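You operate a simulated robot arm through the tools that you are given. There is no shell and no other tool. Be economical: measure what you need, move in short steps, check, and stop when the job is done.

You run a simulated robot arm. Do the job below in one go: nothing can be reset, and whatever is moved stays where it is left.

JOB
Set both rivets of the teal strap buckle in the riveter's nest.
Fine: one stroke a rivet; the buckle then goes in the buckle tray; leave the slide out.

The check looks at the end state, three seconds after you hand in, the way a careful person would. Anything else that was tipped, shoved, dropped, spilled or broken makes it a failure.

ROBOT AND FRAMES
A 6-joint arm with a two-finger parallel gripper, fixed in place. Base frame: the origin is at the foot of the arm, x ahead of it, y to its left, z up; the work surface is at about z = 0.005. Readings come in m, degrees, newtons and seconds.
With the tool pointing down near the work surface it reaches from about 0.14 to 0.58 m from the base axis. Its first joint turns from -66.0 to 66.0 degrees. Payload 2.1 kg.
The TCP is the grasp point between the finger pads, 0.03 m short of the fingertips. In the tool frame z runs along the fingers and y along their closing line. The gripper opens to 0.094 m. The fingers are 0.028 m wide and 0.01 m thick; the gripper's body (0.05 by 0.096 m) begins 0.055 m behind the TCP.
Orientation is told as [roll, pitch, yaw] about the base's x, y, z axes, in that order, counted from this pose: with the fingers straight down and closing along the base's y, the tool's x points along the base's -x, its y along +y and its z along -z.

CONTROLS
- The arm moves only by the tool step_arm. Its argument "rows" is text: rows parted by semicolons, each of 6 numbers parted by spaces: the shift along the tool's x, y, z in units of 20 mm (1.0 is 20 mm), then the turn, a rotation vector about the tool's x, y, z in units of 8 degrees (1.0 is 8 degrees). In form: dx dy dz wx wy wz; .... A call has 1 to 12 rows; each row shifts and turns the commanded pose from where the row before left it, along the tool's axes as they then stand. "hand" is the finger opening in m, from 0 to 0.094, set as the call begins (left out, the last holds). A call with a number of a shift or a turn outside -1 to 1 is refused whole. Rows are played at 5 a second. More than 0.05 m and 8.6 degrees between two rows, or a gripper value outside its range, and nothing of the call is played. Where a pose cannot be reached the arm comes as near as it can. A force on the tool above 60 N (or 10 N above the force at the start of the call, whichever is more), or a blocked arm, ends the call early, and 0.2 s more pass. Each finger travels about 0.072 m/s and halts on what it meets, pressing with about 23 N; the grip force reading is that of the motor and also rises with nothing between the fingers. The clock runs only during rows and for 0.2 s after the last one: add rows that do not move to give the fingers time. It gives the time, the measured TCP pose, the force on the tool (base axes), the opening and the grip force at its end, in the units of the frame above (readings bear some noise), with the torque about the TCP (base axes, N m) and any sound that the robot's microphone picked up.
- Cameras (640 x 400 px; columns grow to the right, rows downward): "scene" is fixed at [0.0385, -0.3557, 0.5069]; the picture's right is [0.91, -0.42, 0.00], its down [-0.14, -0.31, -0.94] and it looks along [0.39, 0.85, -0.34] (base axes); focal length 264 px, centre (320, 200). "wrist" rides on the gripper at [0.076, 0.014, -0.102] in the tool frame; the picture's right is [-0.18, 0.98, 0.00], its down [-0.75, -0.14, -0.64] and it looks along [-0.63, -0.12, 0.77] (tool axes); focal length 243 px, centre (320, 200). There is no depth. A picture from a camera that has moved, and an enlarged one, comes with that camera's place and axes in the base frame and with its lens.
- snapshot(camera): a new picture of that camera. The clock stands still meanwhile.
- close_up(camera, box): a new picture of the part [left, top, right, bottom] of that camera's present view, enlarged. The clock stands still meanwhile.
- finish_job(): hands the job in; it is judged then, once.

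Work in short steps. Places have to be worked out from the pictures, the camera data and where the tool is seen: move nearer, look again, correct. Check each grasp and each placing, and mend what went wrong. You have 120 turns and 76 pictures in all, those below and enlarged ones among them. Open the gripper and draw the arm clear of the work before you hand the job in, unless the task says otherwise; then end with one line.

The tools are called after "Call:" as name(argument=value, ...) on one line, values as JSON. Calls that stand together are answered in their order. step_arm: Moves the arm, as the interface text tells. Its arguments: {"type":"object","properties":{"rows":{"type":"string"},"hand":{"type":"number"}},"required":["rows"]} The other tools are called the same way: snapshot (camera) takes a picture; close_up (camera, box) takes an enlarged picture of a part of a camera's view; finish_job () hands the job in.

At the start:

```text
t: 0.0
tool_pos: [0.2563, 0.1232, 0.4655]
orientation: [0.0, 0.0, 0.0]
force: [-0.5, 0.8, 0.0]
torque: [-0.02, -0.02, 0.02]
gripper_width: 0.094
finger_force: 0.1
```

scene: 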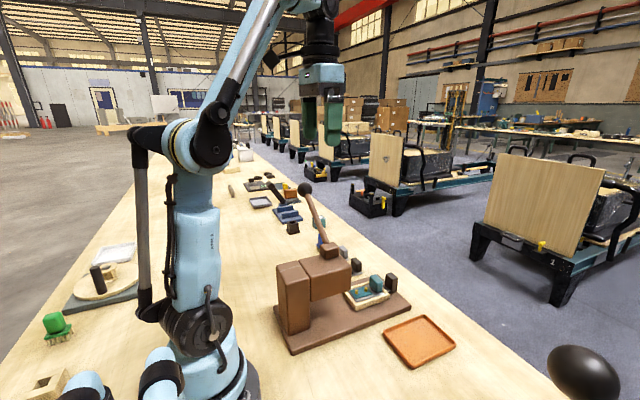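
wrist: 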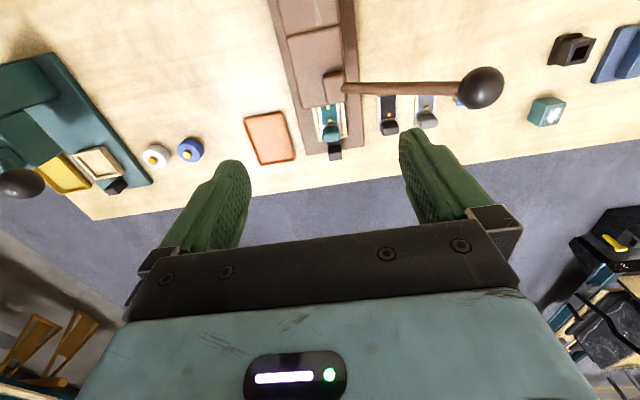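

I start by enlarging the riveter area in both cameras to understand the machine.

Call:
close_up(camera="scene", box=[250, 170, 470, 370])

Call:
close_up(camera="wrist", box=[230, 0, 510, 175])

Call:
close_up(camera="scene", box=[210, 130, 370, 250])

```text
2.00 times, centred on (360, 270) of scene
camera zoom: at [0.0385, -0.3557, 0.5069], right [0.91, -0.42, 0.0], down [-0.14, -0.31, -0.94], along [0.39, 0.85, -0.34], focal length 528 px, centre (240, 60)
```

zoom: 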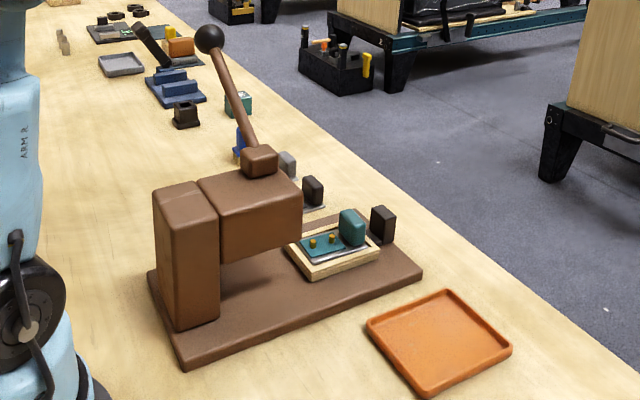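

```text
2.29 times, centred on (370, 88) of wrist
camera zoom: at [0.1805, 0.1383, 0.5672], right [0.18, 0.98, 0.0], down [0.75, -0.14, 0.64], along [0.63, -0.12, -0.77], focal length 555 px, centre (206, 457)
```

zoom: 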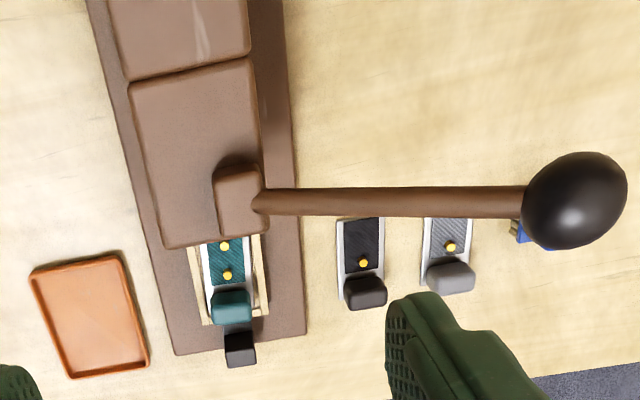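

```text
3.33 times, centred on (290, 190) of scene
camera zoom: at [0.0385, -0.3557, 0.5069], right [0.91, -0.42, 0.0], down [-0.14, -0.31, -0.94], along [0.39, 0.85, -0.34], focal length 880 px, centre (420, 233)
```

zoom: 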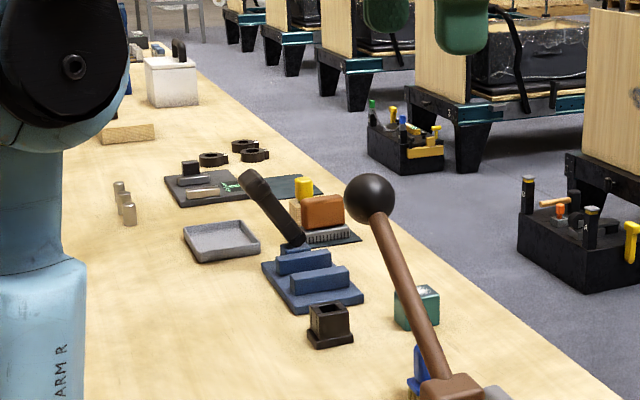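

The riveter runs along x (centre y≈0.118), lever ball about (0.297, 0.31, 0.27), and the rivets sit at x≈0.36 and 0.39. I look closer at the nest, punch and tray.

Call:
close_up(camera="scene", box=[310, 250, 410, 315])

Call:
close_up(camera="wrist", box=[290, 80, 370, 170])

Call:
close_up(camera="wrist", box=[0, 40, 240, 220])

```text
6.15 times, centred on (360, 282) of scene
camera zoom: at [0.0385, -0.3557, 0.5069], right [0.91, -0.42, 0.0], down [-0.14, -0.31, -0.94], along [0.39, 0.85, -0.34], focal length 1625 px, centre (74, -308)
```

zoom: 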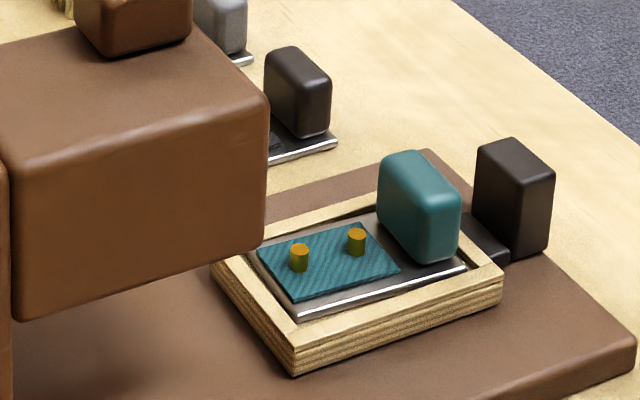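

```text
4.44 times, centred on (330, 125) of wrist
camera zoom: at [0.1805, 0.1383, 0.5672], right [0.18, 0.98, 0.0], down [0.75, -0.14, 0.64], along [0.63, -0.12, -0.77], focal length 1078 px, centre (276, 533)
```

zoom: 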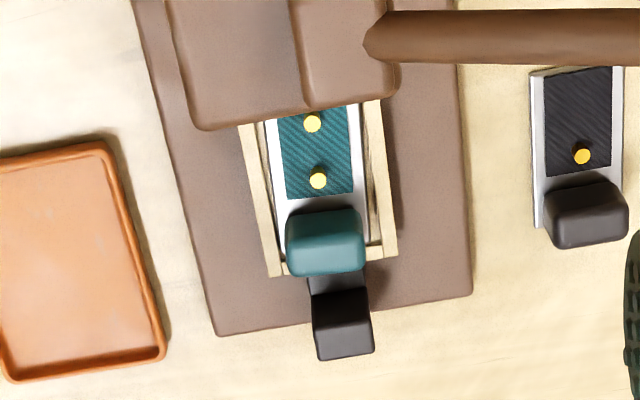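

```text
2.22 times, centred on (120, 130) of wrist
camera zoom: at [0.1805, 0.1383, 0.5672], right [0.18, 0.98, 0.0], down [0.75, -0.14, 0.64], along [0.63, -0.12, -0.77], focal length 539 px, centre (764, 356)
```

zoom: 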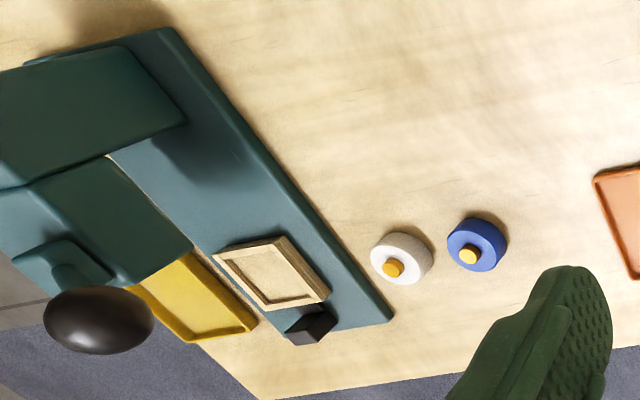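

Brown riveter holds the teal buckle; its tray is the orange one. I'll bring the wrist camera to the -y side to look beneath the head for the punch; first translate to about (0.29, -0.05, 0.30).

Call:
step_arm(rows="-0.19 -0.96 0.9 0 0 0;-0.19 -0.96 0.9 0 0 0;-0.19 -0.96 0.9 0 0 0;-0.19 -0.96 0.9 0 0 0;-0.19 -0.96 0.9 0 0 0;-0.19 -0.96 0.9 0 0 0;-0.19 -0.96 0.9 0 0 0;-0.19 -0.96 0.9 0 0 0;-0.19 -0.96 0.9 0 0 0")

Call:
step_arm(rows="0 0 0 0 0 -1;0 0 0 0 0 -1;0 0 0 0 0 -1;0 0 0 0 0 -1;0 0 0 0 0 -1;0 0 0 0 0 -1;0 0 0 0 0 -1;0 0 0 0 0 -1;0 0 0 0 0 -1;0 0 0 0 0 -1;0 0 0 0 0 -1;0 0 0 0 0 -0.25")

```text
t: 2.0
tool_pos: [0.2905, -0.0506, 0.3027]
orientation: [-0.1, 0.0, 0.0]
force: [-0.1, 0.4, 1.2]
torque: [-0.01, -0.01, -0.02]
gripper_width: 0.094
finger_force: 0.0
```

```text
t: 4.6
tool_pos: [0.2911, -0.048, 0.3035]
orientation: [0.0, 0.0, 90.1]
force: [-0.7, -0.3, 0.2]
torque: [-0.02, 0.0, 0.01]
gripper_width: 0.0944
finger_force: 0.1
```

Yaw is right. Now lower to about z=0.13 and tilt 30° toward +y to look under the head.

Call:
step_arm(rows="0 0 1 0 0 0;0 0 1 0 0 0;0.3 0 1 0 0 0;0.3 0 1 0 0 0;0 0 1 0 0 0;0 0 1 0 0 0;0 0 1 0 0 0;0 0 1 0 -1 0;0 0 0 0 -1 0;0 0 0 0 -1 0;0 0 0 0 -0.75 0")

Call:
snapshot(camera="wrist")

```text
t: 7.0
tool_pos: [0.2906, -0.0611, 0.1444]
orientation: [0.1, -30.1, 89.9]
force: [-0.2, 0.3, 0.2]
torque: [0.04, -0.01, -0.01]
gripper_width: 0.0938
finger_force: 0.1
```

```text
67 pictures are left
camera wrist: at [0.2766, -0.1782, 0.1931], right [-0.98, 0.16, 0.09], down [0.14, 0.33, 0.93], along [0.12, 0.93, -0.35], focal length 243 px, centre (320, 200)
```

wrist: 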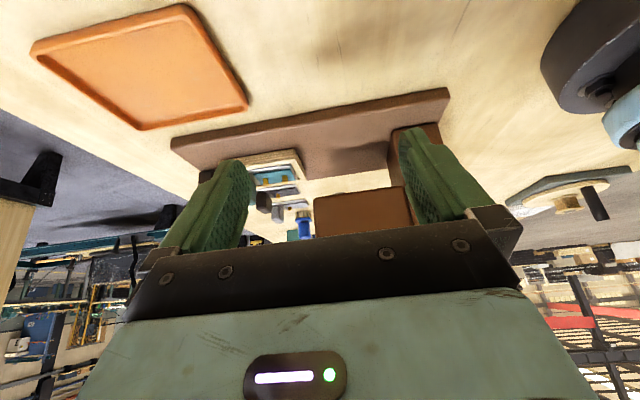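

The view is upside-down; the gap under the head is seen between the fingers. Enlarge.

Call:
close_up(camera="wrist", box=[230, 130, 420, 245])

```text
3.37 times, centred on (325, 188) of wrist
camera zoom: at [0.2766, -0.1782, 0.1931], right [-0.98, 0.16, 0.09], down [0.14, 0.33, 0.93], along [0.12, 0.93, -0.35], focal length 817 px, centre (303, 242)
```

zoom: 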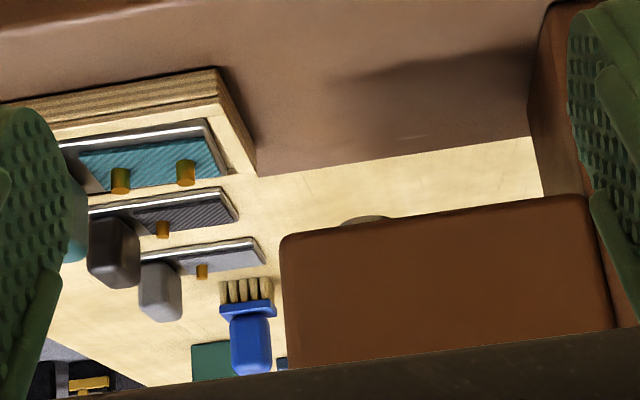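

A round punch nub seems to peek under the head at x≈0.288. I go lower and more level to measure it well.

Call:
step_arm(rows="0 0 0 0 -1 0;0 0 0 0 -0.88 0;0.7 0 0.7 0 0 0;0.7 0 0.7 0 0 0;0.7 0 0.7 0 0 0;0.7 0 0.7 0 0 0;0 0 0 0 0 0")

Call:
close_up(camera="wrist", box=[200, 100, 440, 250])

```text
t: 8.6
tool_pos: [0.292, -0.0618, 0.0626]
orientation: [0.0, -45.1, 90.1]
force: [0.8, -0.6, 1.2]
torque: [-0.01, 0.05, 0.02]
gripper_width: 0.0939
finger_force: 0.1
```

```text
2.67 times, centred on (320, 175) of wrist
camera zoom: at [0.2772, -0.1868, 0.0816], right [-0.98, 0.13, 0.13], down [0.14, 0.08, 0.99], along [0.12, 0.99, -0.1], focal length 647 px, centre (320, 267)
```

zoom: 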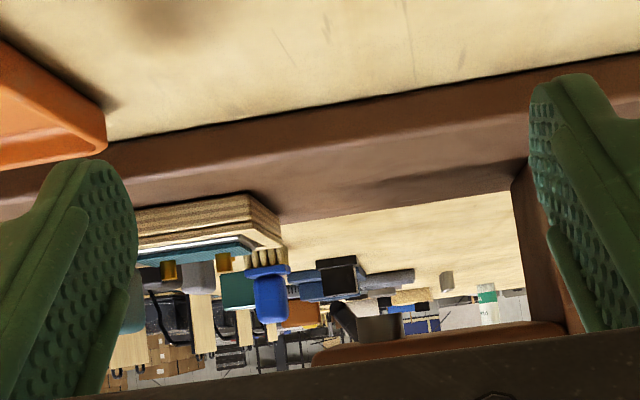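

Call:
close_up(camera="wrist", box=[245, 180, 365, 245])

```text
5.33 times, centred on (305, 212) of wrist
camera zoom: at [0.2772, -0.1868, 0.0816], right [-0.98, 0.13, 0.13], down [0.14, 0.08, 0.99], along [0.12, 0.99, -0.1], focal length 1294 px, centre (400, 133)
```

zoom: 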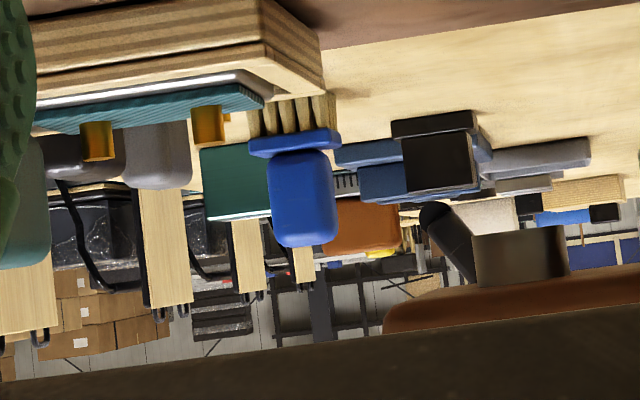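

Punch centre x≈0.289, tip z≈0.077; rivets at x≈0.360 and 0.388 (tops z≈0.043), so slide moves of about −0.071 and −0.099 are needed. I back up, straighten the tool and head for the knob (x≈0.469).

Call:
step_arm(rows="-0.7 0 -0.7 0 0 0;-0.7 0 -0.7 0 0 0;-0.7 0 -0.7 0 0 0;-0.7 0 -0.7 0 1 0;-0.7 0 -0.7 0 1 0;0 0 -1 0 1 0;0 0 -1 0 1 0;0 0 -1 0 1 0;0 0 -1 0 0.63 0;0 0 -1 0 0 0;0 0 -0.5 0 0 0", hand=0.04)

```text
t: 11.0
tool_pos: [0.2918, -0.0821, 0.2684]
orientation: [0.0, -0.1, 90.0]
force: [-0.1, 0.7, -1.1]
torque: [0.01, 0.02, 0.03]
gripper_width: 0.04
finger_force: 0.0
```

Move in x to 0.47, staying at y≈-0.07, for a look at the knob from the side.

Call:
step_arm(rows="0 -1 0.3 0 0 0;0 -1 0.3 0 0 0;0 -1 0.3 0 0 0;0 -1 0.3 0 0 0;0 -1 0.3 0 0 0;0 -1 0.3 0 0 0;0 -1 0.3 0 0 0;0 -1 0.3 0 0 0;0 -0.9 0.3 0 0 0;0 0 0 0 0 0")

Call:
snapshot(camera="wrist")

```text
t: 13.2
tool_pos: [0.4701, -0.0802, 0.2139]
orientation: [0.1, -0.1, 90.0]
force: [-0.2, -0.2, 0.4]
torque: [-0.06, 0.02, 0.0]
gripper_width: 0.0405
finger_force: 0.1
```

```text
63 pictures are left
camera wrist: at [0.4551, -0.1571, 0.3156], right [-0.98, 0.18, 0.0], down [0.14, 0.75, 0.64], along [0.12, 0.63, -0.77], focal length 243 px, centre (320, 200)
```

wrist: 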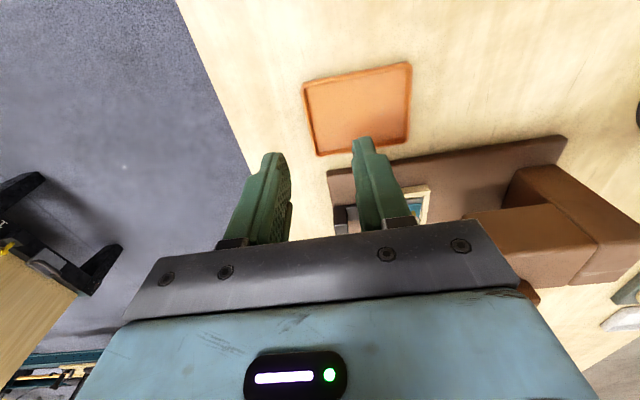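

Call:
close_up(camera="wrist", box=[310, 160, 450, 250])

Call:
close_up(camera="scene", box=[345, 235, 425, 315])

```text
4.44 times, centred on (380, 205) of wrist
camera zoom: at [0.4551, -0.1571, 0.3156], right [-0.98, 0.18, 0.0], down [0.14, 0.75, 0.64], along [0.12, 0.63, -0.77], focal length 1078 px, centre (53, 178)
```

zoom: 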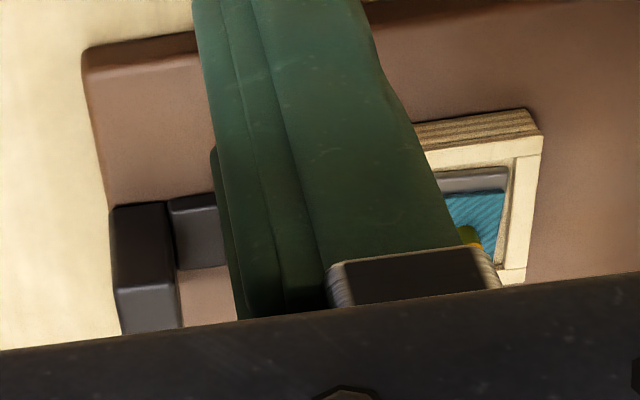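

```text
5.00 times, centred on (385, 275) of scene
camera zoom: at [0.0385, -0.3557, 0.5069], right [0.91, -0.42, 0.0], down [-0.14, -0.31, -0.94], along [0.39, 0.85, -0.34], focal length 1320 px, centre (-5, -175)
```

zoom: 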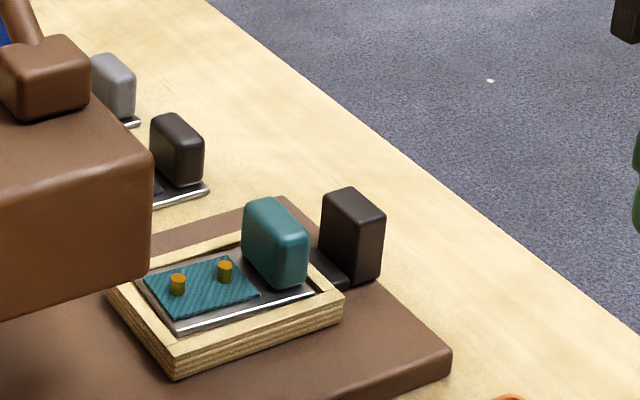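

Knob spans about x 0.463–0.482, y 0.103–0.133, top z≈0.06. I check the rod between knob and nest before putting a finger there.

Call:
close_up(camera="scene", box=[390, 265, 430, 295])

```text
13.33 times, centred on (410, 280) of scene
camera zoom: at [0.0385, -0.3557, 0.5069], right [0.91, -0.42, 0.0], down [-0.14, -0.31, -0.94], along [0.39, 0.85, -0.34], focal length 3521 px, centre (-880, -867)
```

zoom: 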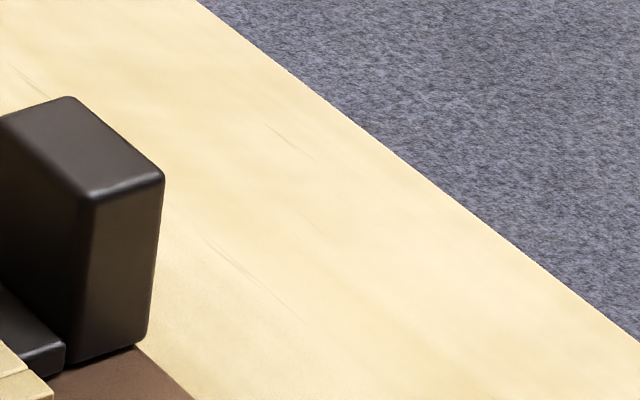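

Rod top is low (~z 0.028), knob z 0.025–0.065. Move above the knob, with opening 0.032, staying high first.

Call:
step_arm(rows="-1 0 0 0 0 0;-1 0 0 0 0 0;-1 0 0 0 0 0;-1 0 0 0 0 0;-1 0 0 0 0 0;-1 0 0 0 0 0;-1 0 0 0 0 0;-1 0 0.5 0 0 0;-1 -0.1 1 0 0 0;-0.9 0 1 0 0 0;0 0 1 0 0 0;0 0 0.5 0 0 0", hand=0.034)

Call:
close_up(camera="scene", box=[320, 190, 480, 310])

Call:
close_up(camera="wrist", box=[220, 80, 460, 240])

```text
t: 15.8
tool_pos: [0.4724, 0.1165, 0.1351]
orientation: [-0.1, 0.1, 90.0]
force: [-0.8, 0.6, 0.3]
torque: [0.04, -0.03, 0.01]
gripper_width: 0.034
finger_force: 0.0
```

```text
3.33 times, centred on (400, 250) of scene
camera zoom: at [0.0385, -0.3557, 0.5069], right [0.91, -0.42, 0.0], down [-0.14, -0.31, -0.94], along [0.39, 0.85, -0.34], focal length 880 px, centre (53, 33)
```

zoom: 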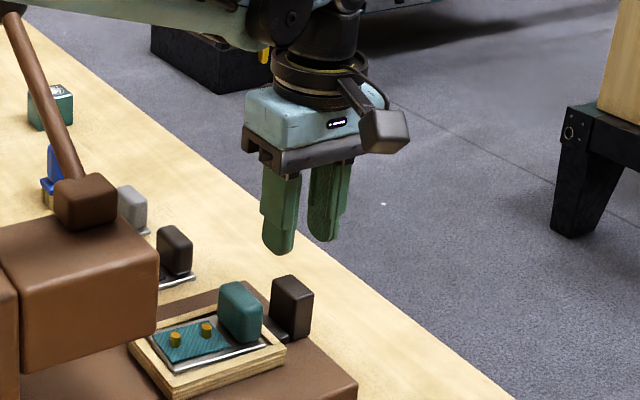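

```text
2.50 times, centred on (340, 160) of wrist
camera zoom: at [0.4567, 0.0408, 0.2361], right [-0.98, 0.18, 0.0], down [0.14, 0.75, 0.64], along [0.12, 0.63, -0.77], focal length 606 px, centre (270, 300)
```

zoom: 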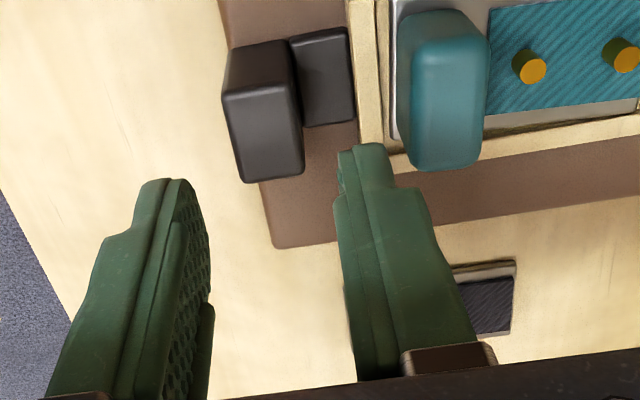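

Knob centre (0.472, 0.118), frame edge x≈0.443; gap 20 mm. Narrow to 0.029 and descend 73 mm.

Call:
step_arm(rows="-0.05 0 0.5 0 0 0;0 0 0.8 0 0 0;0 0 0.8 0 0 0;0 0 0.8 0 0 0;0 0 0.75 0 0 0;0 0 0 0 0 0", hand=0.029)

Call:
close_up(camera="scene", box=[350, 220, 450, 300])

```text
t: 17.2
tool_pos: [0.4725, 0.1163, 0.0611]
orientation: [0.0, 0.0, 90.0]
force: [0.4, -0.2, -0.2]
torque: [-0.01, -0.02, 0.02]
gripper_width: 0.029
finger_force: 0.2
```

```text
5.00 times, centred on (400, 260) of scene
camera zoom: at [0.0385, -0.3557, 0.5069], right [0.91, -0.42, 0.0], down [-0.14, -0.31, -0.94], along [0.39, 0.85, -0.34], focal length 1320 px, centre (-80, -100)
```

zoom: 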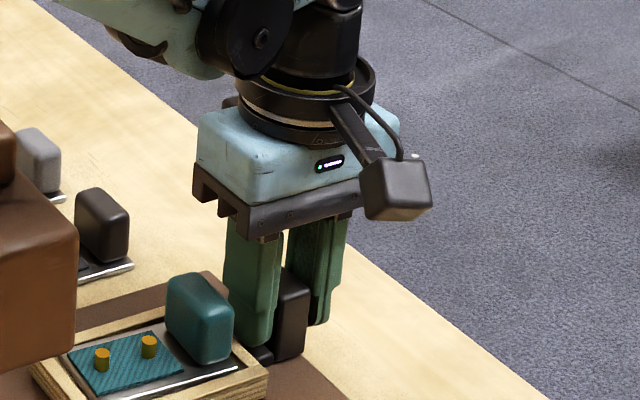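

Fingers straddle the knob. Close on it, then slide in by 50 mm.

Call:
step_arm(rows="0 0 0 0 0 0;0 0 0 0 0 0;0 0 0 0 0 0", hand=0.01)

Call:
step_arm(rows="0 0.5 0 0 0 0;0 0.5 0 0 0 0;0 0.5 0 0 0 0;0 0.5 0 0 0 0;0 0.5 0 0 0 0;0 0 0 0 0 0")

Call:
snapshot(camera="scene")

```text
t: 18.0
tool_pos: [0.4711, 0.1174, 0.0606]
orientation: [0.0, 0.1, 90.0]
force: [-0.7, -0.7, -9.0]
torque: [0.05, 0.03, -0.04]
gripper_width: 0.026
finger_force: 45.1
```

```text
t: 19.4
tool_pos: [0.4207, 0.1168, 0.0616]
orientation: [0.0, 0.1, 90.0]
force: [-0.6, -5.1, -29.5]
torque: [0.16, -0.11, -0.1]
gripper_width: 0.026
finger_force: 44.9
```

```text
56 pictures are left
```

scene: 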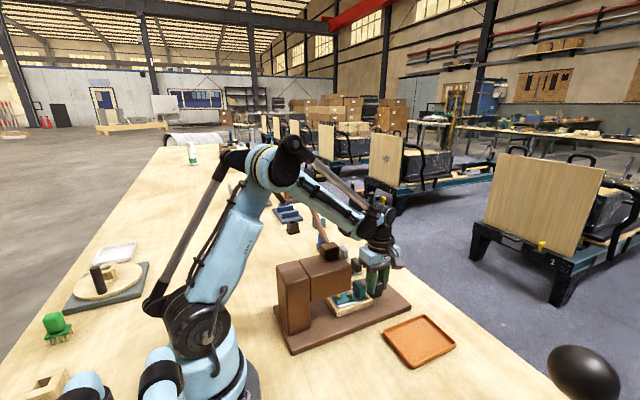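

Slide moved 50 mm with the knob. Continue 21 mm more, easing down 1 mm to relieve the vertical force.

Call:
step_arm(rows="0 0.35 0.05 0 0 0;0 0.35 0.05 0 0 0;0 0.35 0 0 0 0;0 0 0 0 0 0")

Call:
close_up(camera="scene", box=[310, 230, 410, 310])

```text
t: 20.4
tool_pos: [0.4014, 0.117, 0.0607]
orientation: [-0.1, 0.0, 90.0]
force: [3.8, -6.9, 41.8]
torque: [-0.02, -0.02, -0.01]
gripper_width: 0.0262
finger_force: 45.3
```

```text
5.00 times, centred on (360, 270) of scene
camera zoom: at [0.0383, -0.3557, 0.5068], right [0.91, -0.42, 0.0], down [-0.14, -0.31, -0.94], along [0.39, 0.85, -0.34], focal length 1320 px, centre (120, -150)
```

zoom: 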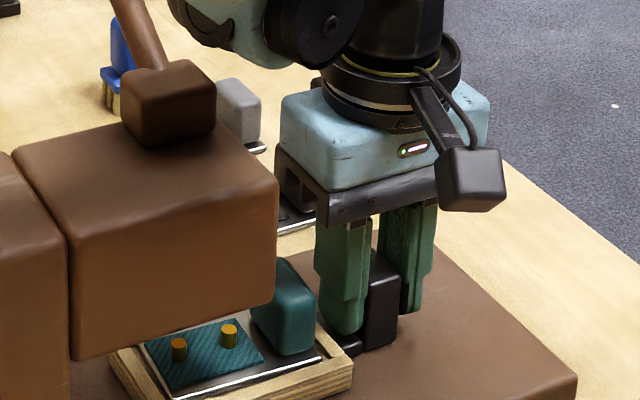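

Slide is in ~70 mm; inner rivet should be about x 0.289. Release the knob and rise.

Call:
step_arm(rows="0 0 0 0 0 0;0 0 0 0 0 0;0 0 -0.5 0 0 0;0 0 -1 0 0 0;0 0 -1 0 0 0;0 0 -1 0 0 0;0 0 -1 0 0 0;0 0 -1 0 0 0", hand=0.032)

```text
t: 22.2
tool_pos: [0.3997, 0.1168, 0.1692]
orientation: [0.0, 0.0, 90.0]
force: [-0.2, -0.6, 0.0]
torque: [-0.03, 0.01, 0.05]
gripper_width: 0.0319
finger_force: 0.1
```

Go back to the side viewing pose to verify alignment: first out along -y and to x≈0.295.

Call:
step_arm(rows="1 0 -0.5 0 0 0;1 0 -0.5 0 0 0;1 0 0 0 0 0;1 0 0 0 0 0;1 0 0 0 0 0;1 0 0 0 0 0;1 0 0 0 0 0;1 0 0 0 0 0;1 0 0 0 0 0;0 1 0 0 0 0;0 1 0 0 0 0;0 1 0 0 0 0", hand=0.032)

Call:
step_arm(rows="0 1 1 0 0 0;0 1 1 0 -1 0;0 0.2 0.6 0 -1 0;0 0 0 0 -1 0;0 0 0 0 -1 0;0 0 0 0 -1 0;0.7 0 0.7 0 -0.63 0;0.7 0 0.7 0 0 0;0.7 0 0.7 0 0 0;0.7 0 0.7 0 0 0;0 0 0 0 0 0", hand=0.094)

Call:
close_up(camera="wrist", box=[230, 165, 390, 255])

```text
t: 24.8
tool_pos: [0.3396, -0.0626, 0.189]
orientation: [-0.1, 0.0, 90.0]
force: [0.1, 0.3, -1.0]
torque: [-0.01, -0.02, 0.0]
gripper_width: 0.0321
finger_force: 0.0
```

```text
t: 27.2
tool_pos: [0.2965, -0.0627, 0.0582]
orientation: [0.0, -45.0, 90.0]
force: [-0.2, 0.9, 0.9]
torque: [0.0, 0.01, 0.02]
gripper_width: 0.094
finger_force: 0.1
```

```text
4.00 times, centred on (310, 210) of wrist
camera zoom: at [0.282, -0.1884, 0.0755], right [-0.98, 0.13, 0.13], down [0.14, 0.08, 0.99], along [0.12, 0.99, -0.1], focal length 970 px, centre (360, 160)
```

zoom: 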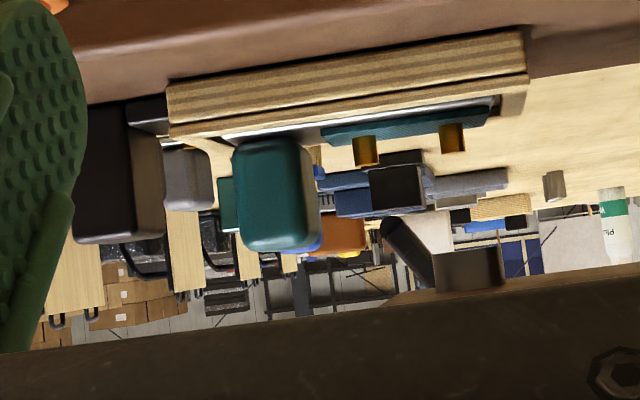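

Accounting for the image tilt, the inner rivet is within a millimetre of the punch axis. Retreat up and go over the lever ball.

Call:
step_arm(rows="-0.7 0 -0.7 0 0 0;-0.7 0 -0.7 0 0 0;-0.7 0 -0.7 0 0 0;-0.7 0 -0.7 0 1 0;-0.7 0 -0.7 0 1 0;0 0 -1 0 1 0;0 0 -1 0 1 0;0 0 -1 0 1 0;0 0 -1 0 0.63 0;0 0 -1 0 0 0;0 0 -1 0 0 0;0 0 -1 0 0 0", hand=0.08)

Call:
step_arm(rows="-1 0 -1 0 0 0;-1 0 -1 0 0 0;-1 0 -1 0 0 0;-1 0 0 0 0 0;-1 0 0 0 0 0;-1 0 0 0 0 0;-1 0 0 0 0 0;-1 0 0 0 0 0;-1 0 0 0 0 0;-1 0 0 0 0 0;-1 0 0 0 0 0;-1 0 0 0 0 0")

Call:
snapshot(camera="wrist")

```text
t: 29.8
tool_pos: [0.2973, -0.0824, 0.2937]
orientation: [-0.1, 0.1, 90.0]
force: [-0.6, 0.5, 0.1]
torque: [-0.02, 0.01, 0.0]
gripper_width: 0.0801
finger_force: 0.1
```

```text
t: 32.4
tool_pos: [0.2968, 0.1571, 0.354]
orientation: [0.0, 0.0, 89.9]
force: [0.2, -0.6, 0.2]
torque: [0.01, -0.02, -0.01]
gripper_width: 0.0797
finger_force: 0.1
```

```text
53 pictures are left
camera wrist: at [0.2819, 0.0818, 0.4553], right [-0.98, 0.18, 0.0], down [0.14, 0.75, 0.64], along [0.12, 0.63, -0.77], focal length 243 px, centre (320, 200)
```

wrist: 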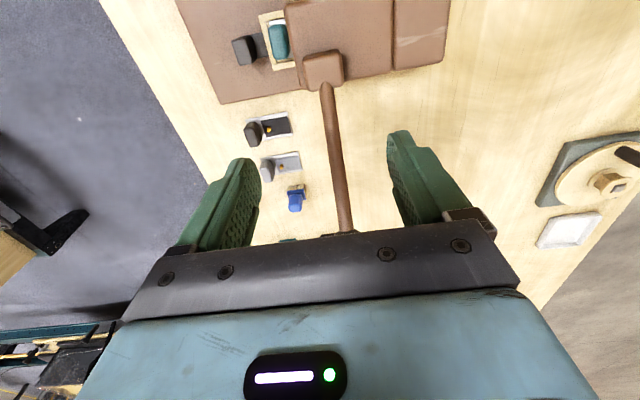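

The lever lies at x≈0.291. Move on to y≈0.30 above the ball and compare in the scene view.

Call:
step_arm(rows="-1 0.3 -0.3 0 0 0;-1 0 -0.3 0 0 0;-1 0 0 0 0 0;-1 0 0 0 0 0;-1 0 0 0 0 0;-1 0 0 0 0 0;-1 0 0 0 0 0;-0.2 0 0 0 0 0")

Call:
close_up(camera="scene", box=[240, 100, 400, 220])

Call:
snapshot(camera="wrist")

```text
t: 34.2
tool_pos: [0.2911, 0.3007, 0.3649]
orientation: [0.0, 0.0, 89.9]
force: [0.0, 0.6, -0.2]
torque: [0.01, 0.0, 0.0]
gripper_width: 0.0802
finger_force: 0.0
```

```text
3.33 times, centred on (320, 160) of scene
camera zoom: at [0.0385, -0.3557, 0.5069], right [0.91, -0.42, 0.0], down [-0.14, -0.31, -0.94], along [0.39, 0.85, -0.34], focal length 880 px, centre (320, 333)
```

zoom: 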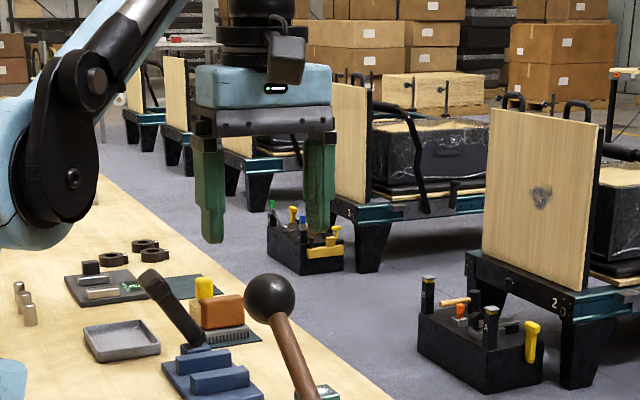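

```text
51 pictures are left
camera wrist: at [0.2755, 0.2256, 0.4668], right [-0.98, 0.18, 0.0], down [0.14, 0.75, 0.64], along [0.12, 0.63, -0.77], focal length 243 px, centre (320, 200)
```

wrist: 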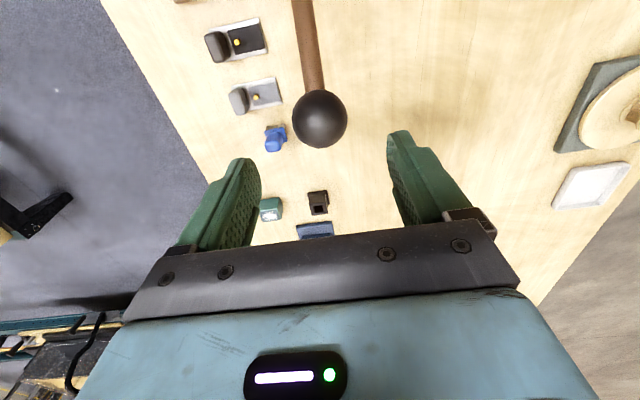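

Ball triangulates to (0.290, 0.295, 0.285), radius ≈0.021. Descend around it and grip.

Call:
step_arm(rows="0.3 0.05 1 0 0 0;0 0 1 0 0 0;0 0 1 0 0 0;0 0 0.95 0 0 0;0 0 0 0 0 0")

Call:
step_arm(rows="0 0 0 0 0 0;0 0 0 0 0 0;0 0 0 0 0 0", hand=0.02)

Call:
close_up(camera="scene", box=[250, 120, 370, 210])

```text
t: 35.4
tool_pos: [0.2891, 0.2952, 0.285]
orientation: [0.0, 0.0, 90.0]
force: [-0.5, -0.5, -0.6]
torque: [-0.01, 0.0, 0.0]
gripper_width: 0.0801
finger_force: 0.1
```

```text
t: 36.2
tool_pos: [0.2899, 0.2956, 0.2856]
orientation: [-0.1, 0.0, 90.1]
force: [5.8, 0.2, -2.0]
torque: [0.11, -0.01, -0.07]
gripper_width: 0.0442
finger_force: 44.7
```

```text
4.44 times, centred on (310, 165) of scene
camera zoom: at [0.0385, -0.3557, 0.5069], right [0.91, -0.42, 0.0], down [-0.14, -0.31, -0.94], along [0.39, 0.85, -0.34], focal length 1174 px, centre (364, 356)
```

zoom: 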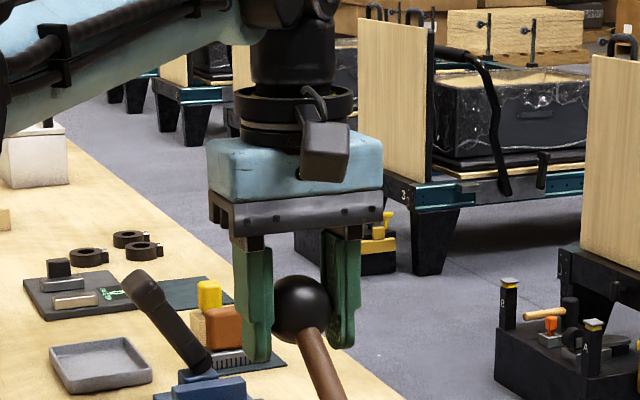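

Gripped (44 mm ball). First small arc segment of the lever downward, watching forces.

Call:
step_arm(rows="-0.29 0 0.45 0 0 0;-0.29 0 0.45 0 0 0;-0.24 0 0.47 0 0 0;-0.24 0 0.47 0 0 0")

```text
t: 37.2
tool_pos: [0.2904, 0.3149, 0.2485]
orientation: [0.0, 0.1, 89.9]
force: [12.0, -4.2, 4.4]
torque: [-0.93, -0.04, -0.06]
gripper_width: 0.0436
finger_force: 45.0
```

Moving freely with small force. Continue the arc down.

Call:
step_arm(rows="-0.19 0 0.5 0 0 0;-0.19 0 0.5 0 0 0;-0.14 0 0.51 0 0 0;-0.14 0 0.51 0 0 0")

Call:
close_up(camera="scene", box=[250, 150, 410, 270])

```text
t: 38.2
tool_pos: [0.2901, 0.3262, 0.2076]
orientation: [-0.1, 0.4, 89.9]
force: [10.4, -18.4, 3.0]
torque: [-0.91, 0.11, 0.0]
gripper_width: 0.0435
finger_force: 45.2
```

```text
3.33 times, centred on (330, 210) of scene
camera zoom: at [0.0385, -0.3557, 0.5068], right [0.91, -0.42, 0.0], down [-0.14, -0.31, -0.94], along [0.39, 0.85, -0.34], focal length 880 px, centre (287, 167)
```

zoom: 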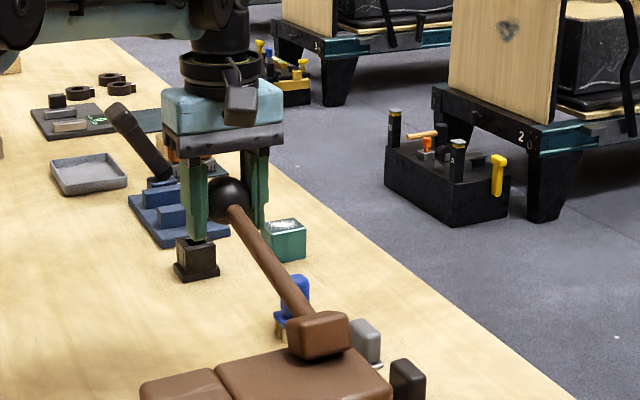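

The lever follows; fitted pivot ≈(y 0.128, z 0.175), radius 0.20. Continue with corrected arc.

Call:
step_arm(rows="0.04 0 0.57 0 0 0;0.04 0 0.57 0 0 0;0 0 0.52 0 0 0;0 0 0.52 0 0 0")

```text
t: 39.2
tool_pos: [0.2912, 0.3295, 0.1645]
orientation: [-0.2, -0.4, 90.1]
force: [21.4, 23.6, 8.4]
torque: [-1.33, -0.02, -0.05]
gripper_width: 0.0434
finger_force: 45.2
```

Call:
step_arm(rows="0 0 0.53 0 0 0;0.03 0 0.53 0 0 0;0.09 0 0.52 0 0 0;0.11 0 0.52 0 0 0")

Call:
close_up(camera="scene", box=[250, 170, 410, 290])

```text
t: 40.2
tool_pos: [0.2906, 0.3237, 0.1227]
orientation: [-0.2, -0.2, 89.9]
force: [16.2, 18.4, 3.2]
torque: [-1.18, -0.12, -0.12]
gripper_width: 0.0434
finger_force: 45.5
```

```text
3.33 times, centred on (330, 230) of scene
camera zoom: at [0.0385, -0.3557, 0.5069], right [0.91, -0.42, 0.0], down [-0.14, -0.31, -0.94], along [0.39, 0.85, -0.34], focal length 880 px, centre (287, 100)
```

zoom: 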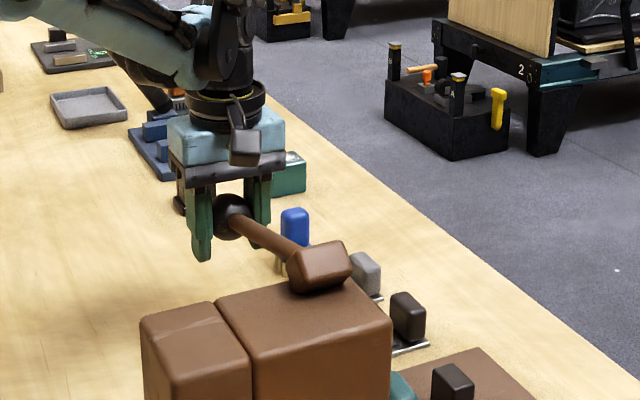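

No sound yet, lever at about −15°. Continue in smaller call.

Call:
step_arm(rows="0.17 0 0.505 0 0 0;0.19 0 0.505 0 0 0;0 0 0 0 0 0")

```text
t: 41.0
tool_pos: [0.2899, 0.3162, 0.1031]
orientation: [-0.3, -0.5, 90.1]
force: [15.2, 35.9, -5.2]
torque: [-1.01, 0.05, 0.07]
gripper_width: 0.0434
finger_force: 45.7
```

Call:
step_arm(rows="0.1 0 0.3 0 0 0;0.12 0 0.4 0 0 0;0 0 0 0 0 0")

```text
t: 41.8
tool_pos: [0.2893, 0.3115, 0.0877]
orientation: [-0.3, -0.2, 90.0]
force: [7.2, 23.6, -4.6]
torque: [-0.75, -0.25, 0.0]
gripper_width: 0.0434
finger_force: 45.4
```

Still no stop; continue small steps.

Call:
step_arm(rows="0.2 0 0.35 0 0 0;0.2 0 0.35 0 0 0;0 0 0 0 0 0")

Call:
close_up(camera="wrist", box=[200, 0, 440, 240])

```text
t: 42.3
tool_pos: [0.2904, 0.3107, 0.0808]
orientation: [-0.2, -0.9, 90.2]
force: [2.1, 6.3, 22.0]
torque: [0.15, 0.13, 0.08]
gripper_width: 0.044
finger_force: 45.0
stopped in row 2: the force on the tool passed its limit at 75 N (the readings are from after the stop); the commanded pose is now the measured one
```

```text
1.67 times, centred on (320, 120) of wrist
camera zoom: at [0.275, 0.2331, 0.1822], right [-0.98, 0.18, 0.0], down [0.14, 0.74, 0.65], along [0.12, 0.64, -0.76], focal length 404 px, centre (320, 333)
```

zoom: 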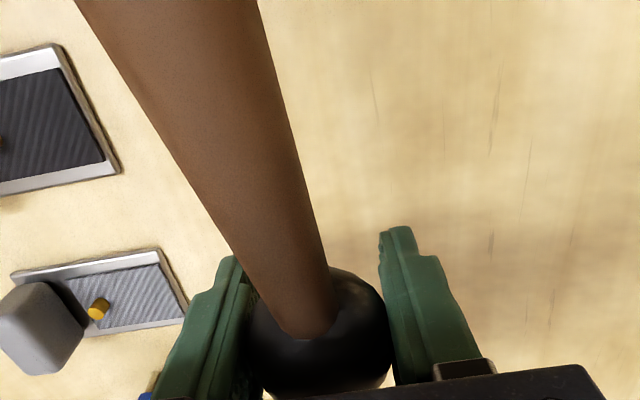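

The lever hit something firm at about −28° (likely end of stroke). Press gently once more to confirm it's a hard stop before raising.

Call:
step_arm(rows="0.05 0 0.1 0 0 0;0.05 0 0.1 0 0 0;0 0 0 0 0 0")

Call:
snapshot(camera="scene")

```text
t: 43.1
tool_pos: [0.2905, 0.3109, 0.0783]
orientation: [-0.3, -1.3, 90.4]
force: [2.8, 35.1, 36.9]
torque: [-0.6, -0.03, -0.05]
gripper_width: 0.0435
finger_force: 45.1
```

```text
46 pictures are left
```

scene: 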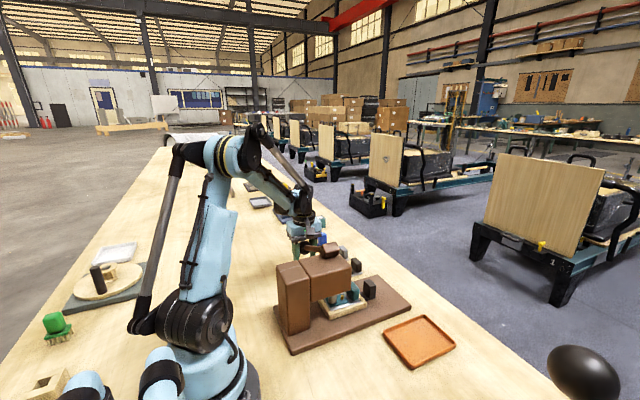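

Call:
close_up(camera="scene", box=[310, 260, 390, 320])

```text
6.67 times, centred on (350, 290) of scene
camera zoom: at [0.0384, -0.3558, 0.5068], right [0.91, -0.42, 0.0], down [-0.14, -0.31, -0.94], along [0.39, 0.85, -0.34], focal length 1760 px, centre (120, -400)
```

zoom: 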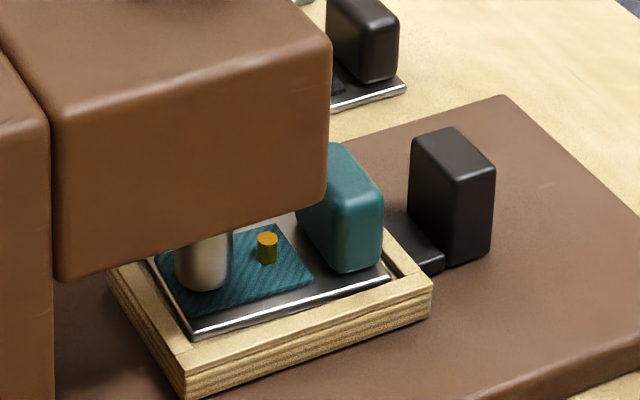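

The punch is down on the inner rivet, full stroke. Now raise the lever back along the refitted arc (pivot y 0.108, z 0.165, r 0.2225).

Call:
step_arm(rows="-0.3 0 -0.58 0 0 0;-0.3 0 -0.58 0 0 0;-0.255 0 -1 0 0 0;-0.16 0 -1 0 0 0;-0.065 0 -1 0 0 0;0.02 0 -1 0 0 0;0 0 0 0 0 0")

Call:
step_arm(rows="0.115 0 -1 0 0 0;0.205 0 -1 0 0 0;0.305 0 -1 0 0 0;0.42 0 -1 0 0 0;0 0 0 0 0 0")

```text
t: 44.7
tool_pos: [0.2897, 0.3276, 0.1798]
orientation: [-0.3, -1.1, 90.2]
force: [1.1, 26.8, 0.6]
torque: [0.3, -0.08, 0.04]
gripper_width: 0.0434
finger_force: 45.3
```

```text
t: 45.9
tool_pos: [0.2901, 0.3065, 0.2606]
orientation: [-0.3, -1.0, 90.3]
force: [5.9, 22.5, 8.5]
torque: [0.74, 0.24, -0.14]
gripper_width: 0.0434
finger_force: 44.8
```

Call:
step_arm(rows="0.24 0 -0.5 0 0 0;0.24 0 -0.5 0 0 0;0.15 0 -0.25 0 0 0;0 0 0 0 0 0")

Call:
close_up(camera="scene", box=[310, 260, 390, 320])

```text
t: 46.9
tool_pos: [0.2895, 0.2957, 0.2845]
orientation: [-0.4, -1.1, 90.3]
force: [10.0, 38.4, -37.9]
torque: [-0.51, 0.11, 0.05]
gripper_width: 0.0439
finger_force: 45.3
```

```text
6.67 times, centred on (350, 290) of scene
camera zoom: at [0.0386, -0.3555, 0.507], right [0.91, -0.42, 0.0], down [-0.14, -0.31, -0.94], along [0.39, 0.85, -0.34], focal length 1760 px, centre (120, -400)
```

zoom: 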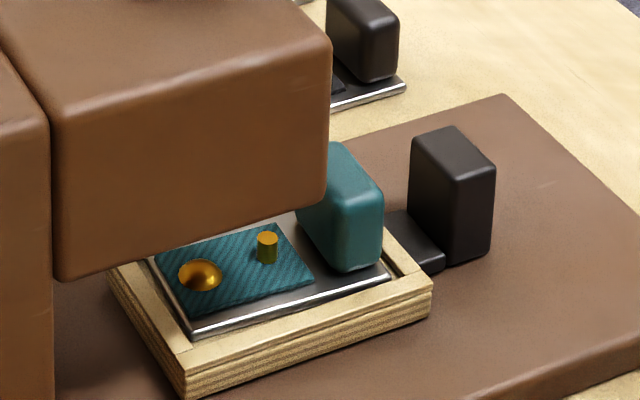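

Inner rivet is nicely domed; lever is back at its top stop. Release the ball, rise, and straighten the tool.

Call:
step_arm(rows="0 0 0 0 0 0;0 0 0 0 0 0;0 0 -1 0 0 0;0 0 -1 0 0 0;0 0 -1 0 0 0;0 0 -1 0 0.13 0;1 0 -0.3 0 0 0;1 0 0 0 0 0;1 0 0 0 0 0;1 0 0 0 0 0", hand=0.08)

Call:
snapshot(camera="scene")

```text
t: 49.1
tool_pos: [0.2892, 0.2131, 0.3704]
orientation: [-0.2, 0.4, 90.2]
force: [0.9, 0.2, 0.3]
torque: [-0.01, -0.03, -0.03]
gripper_width: 0.0799
finger_force: 0.1
```

```text
43 pictures are left
```

scene: 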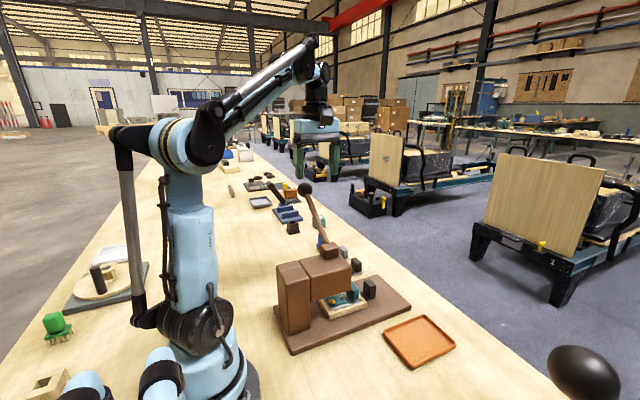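

Lever stays up. Move over the knob (now at x≈0.4007, y≈0.117) and descend partway.

Call:
step_arm(rows="0.96 -1 0 0 -0.05 0;0.96 -1 0 0 0 0;0.96 -1 0 0 0 0;0.96 -1 0 0 0 0;0.96 -1 0 0 0 0;0 -0.58 1 0 0 0;0 0 1 0 0 0;0 0 1 0 0 0;0 0 1 0 0 0;0 0 1 0 0 0;0 0 1 0 0 0;0 0 1 0 0 0", hand=0.031)

Call:
step_arm(rows="0 0 1 0 0 0;0 0 1 0 0 0;0 0 1 0 0 0;0 0 1 0 0 0;0 0 0.5 0 0 0;0 0 0 0 0 0")

Call:
close_up(camera="wrist", box=[220, 80, 460, 240])

```text
t: 51.7
tool_pos: [0.4016, 0.1161, 0.2317]
orientation: [-0.2, -0.3, 90.2]
force: [-1.0, 0.1, -0.5]
torque: [0.01, -0.01, -0.04]
gripper_width: 0.0309
finger_force: 0.0
```

```text
t: 53.1
tool_pos: [0.4017, 0.1168, 0.1422]
orientation: [-0.2, 0.0, 90.1]
force: [-0.1, 0.0, -0.1]
torque: [0.02, -0.02, 0.01]
gripper_width: 0.0309
finger_force: 0.2
```

```text
2.50 times, centred on (340, 160) of wrist
camera zoom: at [0.387, 0.0404, 0.2431], right [-0.98, 0.18, 0.0], down [0.14, 0.75, 0.64], along [0.12, 0.63, -0.76], focal length 606 px, centre (270, 300)
```

zoom: 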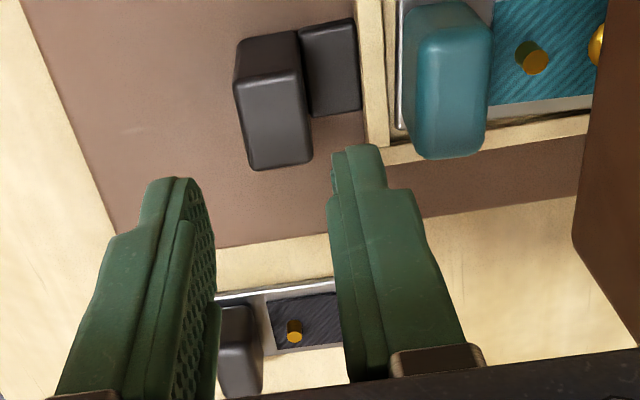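

Aligned (knob centre x≈0.400). Descend and grip.

Call:
step_arm(rows="0 0.05 1 0 0 0;0 0 1 0 0 0;0 0 1 0 0 0;0 0 1 0 0 0;0 0 0 0 0 0", hand=0.03)

Call:
step_arm(rows="0 0 0 0 0 0;0 0 0 0 0 0;0 0 0 0 0 0", hand=0.01)

```text
t: 54.3
tool_pos: [0.4004, 0.1165, 0.0606]
orientation: [-0.2, -0.1, 90.2]
force: [-0.3, 0.8, -0.1]
torque: [-0.02, 0.0, -0.01]
gripper_width: 0.0299
finger_force: 0.1
```

```text
t: 55.1
tool_pos: [0.4024, 0.1176, 0.0616]
orientation: [-0.3, -0.1, 90.2]
force: [2.9, 1.6, -10.5]
torque: [0.02, -0.08, -0.22]
gripper_width: 0.026
finger_force: 44.9
```

Gripped. Push in 27–28 mm for the outer rivet.

Call:
step_arm(rows="0 0.45 0 0 0 0;0 0.45 0 0 0 0;0 0.45 0 0 0 0;0 0 0 0 0 0")

Call:
close_up(camera="scene", box=[310, 250, 390, 310])

```text
t: 56.1
tool_pos: [0.3735, 0.1164, 0.0613]
orientation: [-0.2, -0.1, 90.2]
force: [0.1, 2.7, 1.6]
torque: [-0.15, 0.07, -0.29]
gripper_width: 0.0261
finger_force: 45.1
```

```text
6.67 times, centred on (350, 280) of scene
camera zoom: at [0.0385, -0.3557, 0.5069], right [0.91, -0.42, 0.0], down [-0.14, -0.31, -0.94], along [0.39, 0.85, -0.34], focal length 1760 px, centre (120, -333)
```

zoom: 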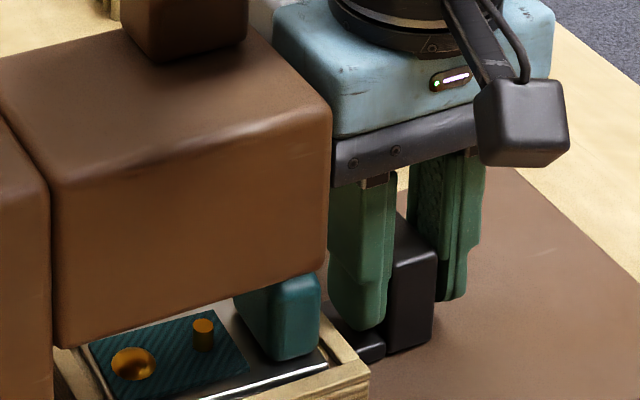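

Outer rivet appears ~1 mm shy of the position the first one had. Nudge 1 mm more, release, and rise for the side-view check.

Call:
step_arm(rows="0 0.05 0 0 0 0;0 0 0 0 0 0")

Call:
step_arm(rows="0 0 0 0 0 0;0 0 0 0 0 0;0 0 -0.5 0 0 0;0 0 -1 0 0 0;0 0 -1 0 0 0;0 0 -1 0 0 0;0 0 -1 0 0 0;0 0 -1 0 0 0;0 0 -1 0 0 0", hand=0.031)

Call:
step_arm(rows="1 0 0 0 0 0;1 0 0 0 0 0;1 0 0 0 0 0;1 0 0 0 0 0;1 0 0 0 0 0;1 0 0 0 0 0;1 0 0 0 0 0;1 0 0 0 0 0;1 0 0 0 0 0;0 1 0 0 0 0;0 1 0 0 0 0;0 1 1 0 0 0")

Call:
step_arm(rows="0 0.9 0.75 0 -1 0;0 0 0 0 -1 0;0 0 0 0 -1 0;0 0 0 0 -1 0;0 0 0 0 -1 0;0.7 0 0.7 0 -0.63 0;0.7 0 0.7 0 0 0;0.7 0 0.7 0 0 0;0.7 0 0.7 0 0 0;0.5 0 0.5 0 0 0;0 0 0 0 0 0", hand=0.094)

Call:
close_up(camera="wrist", box=[230, 165, 390, 255])

```text
t: 56.7
tool_pos: [0.3743, 0.1177, 0.062]
orientation: [-0.3, -0.2, 90.2]
force: [11.3, 6.0, -2.6]
torque: [-0.48, -0.01, -0.21]
gripper_width: 0.0261
finger_force: 45.0
```

```text
t: 58.7
tool_pos: [0.3731, 0.1171, 0.191]
orientation: [-0.2, -0.1, 90.2]
force: [0.8, -0.5, -0.3]
torque: [0.02, 0.01, 0.0]
gripper_width: 0.0313
finger_force: 0.0
```

```text
t: 61.3
tool_pos: [0.3125, -0.0632, 0.1706]
orientation: [-0.2, -0.2, 90.1]
force: [0.2, 0.0, 0.0]
torque: [0.03, 0.04, 0.0]
gripper_width: 0.0309
finger_force: 0.0
```

```text
t: 63.7
tool_pos: [0.2954, -0.0644, 0.0624]
orientation: [-0.3, -45.2, 90.4]
force: [-0.1, -0.5, 0.0]
torque: [-0.04, -0.02, -0.01]
gripper_width: 0.094
finger_force: 0.0
```

```text
4.00 times, centred on (310, 210) of wrist
camera zoom: at [0.2809, -0.1915, 0.0796], right [-0.98, 0.13, 0.13], down [0.14, 0.08, 0.99], along [0.12, 0.99, -0.09], focal length 970 px, centre (360, 160)
```

zoom: 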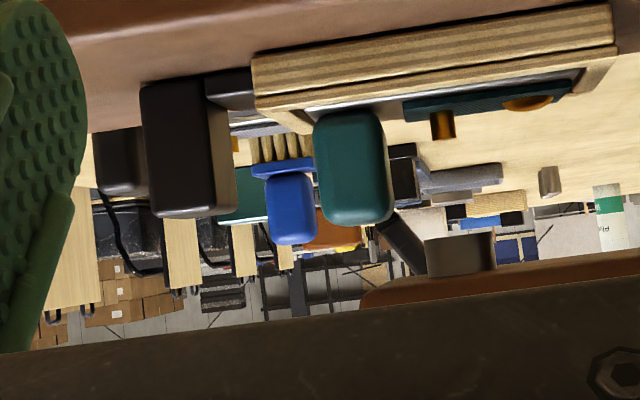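

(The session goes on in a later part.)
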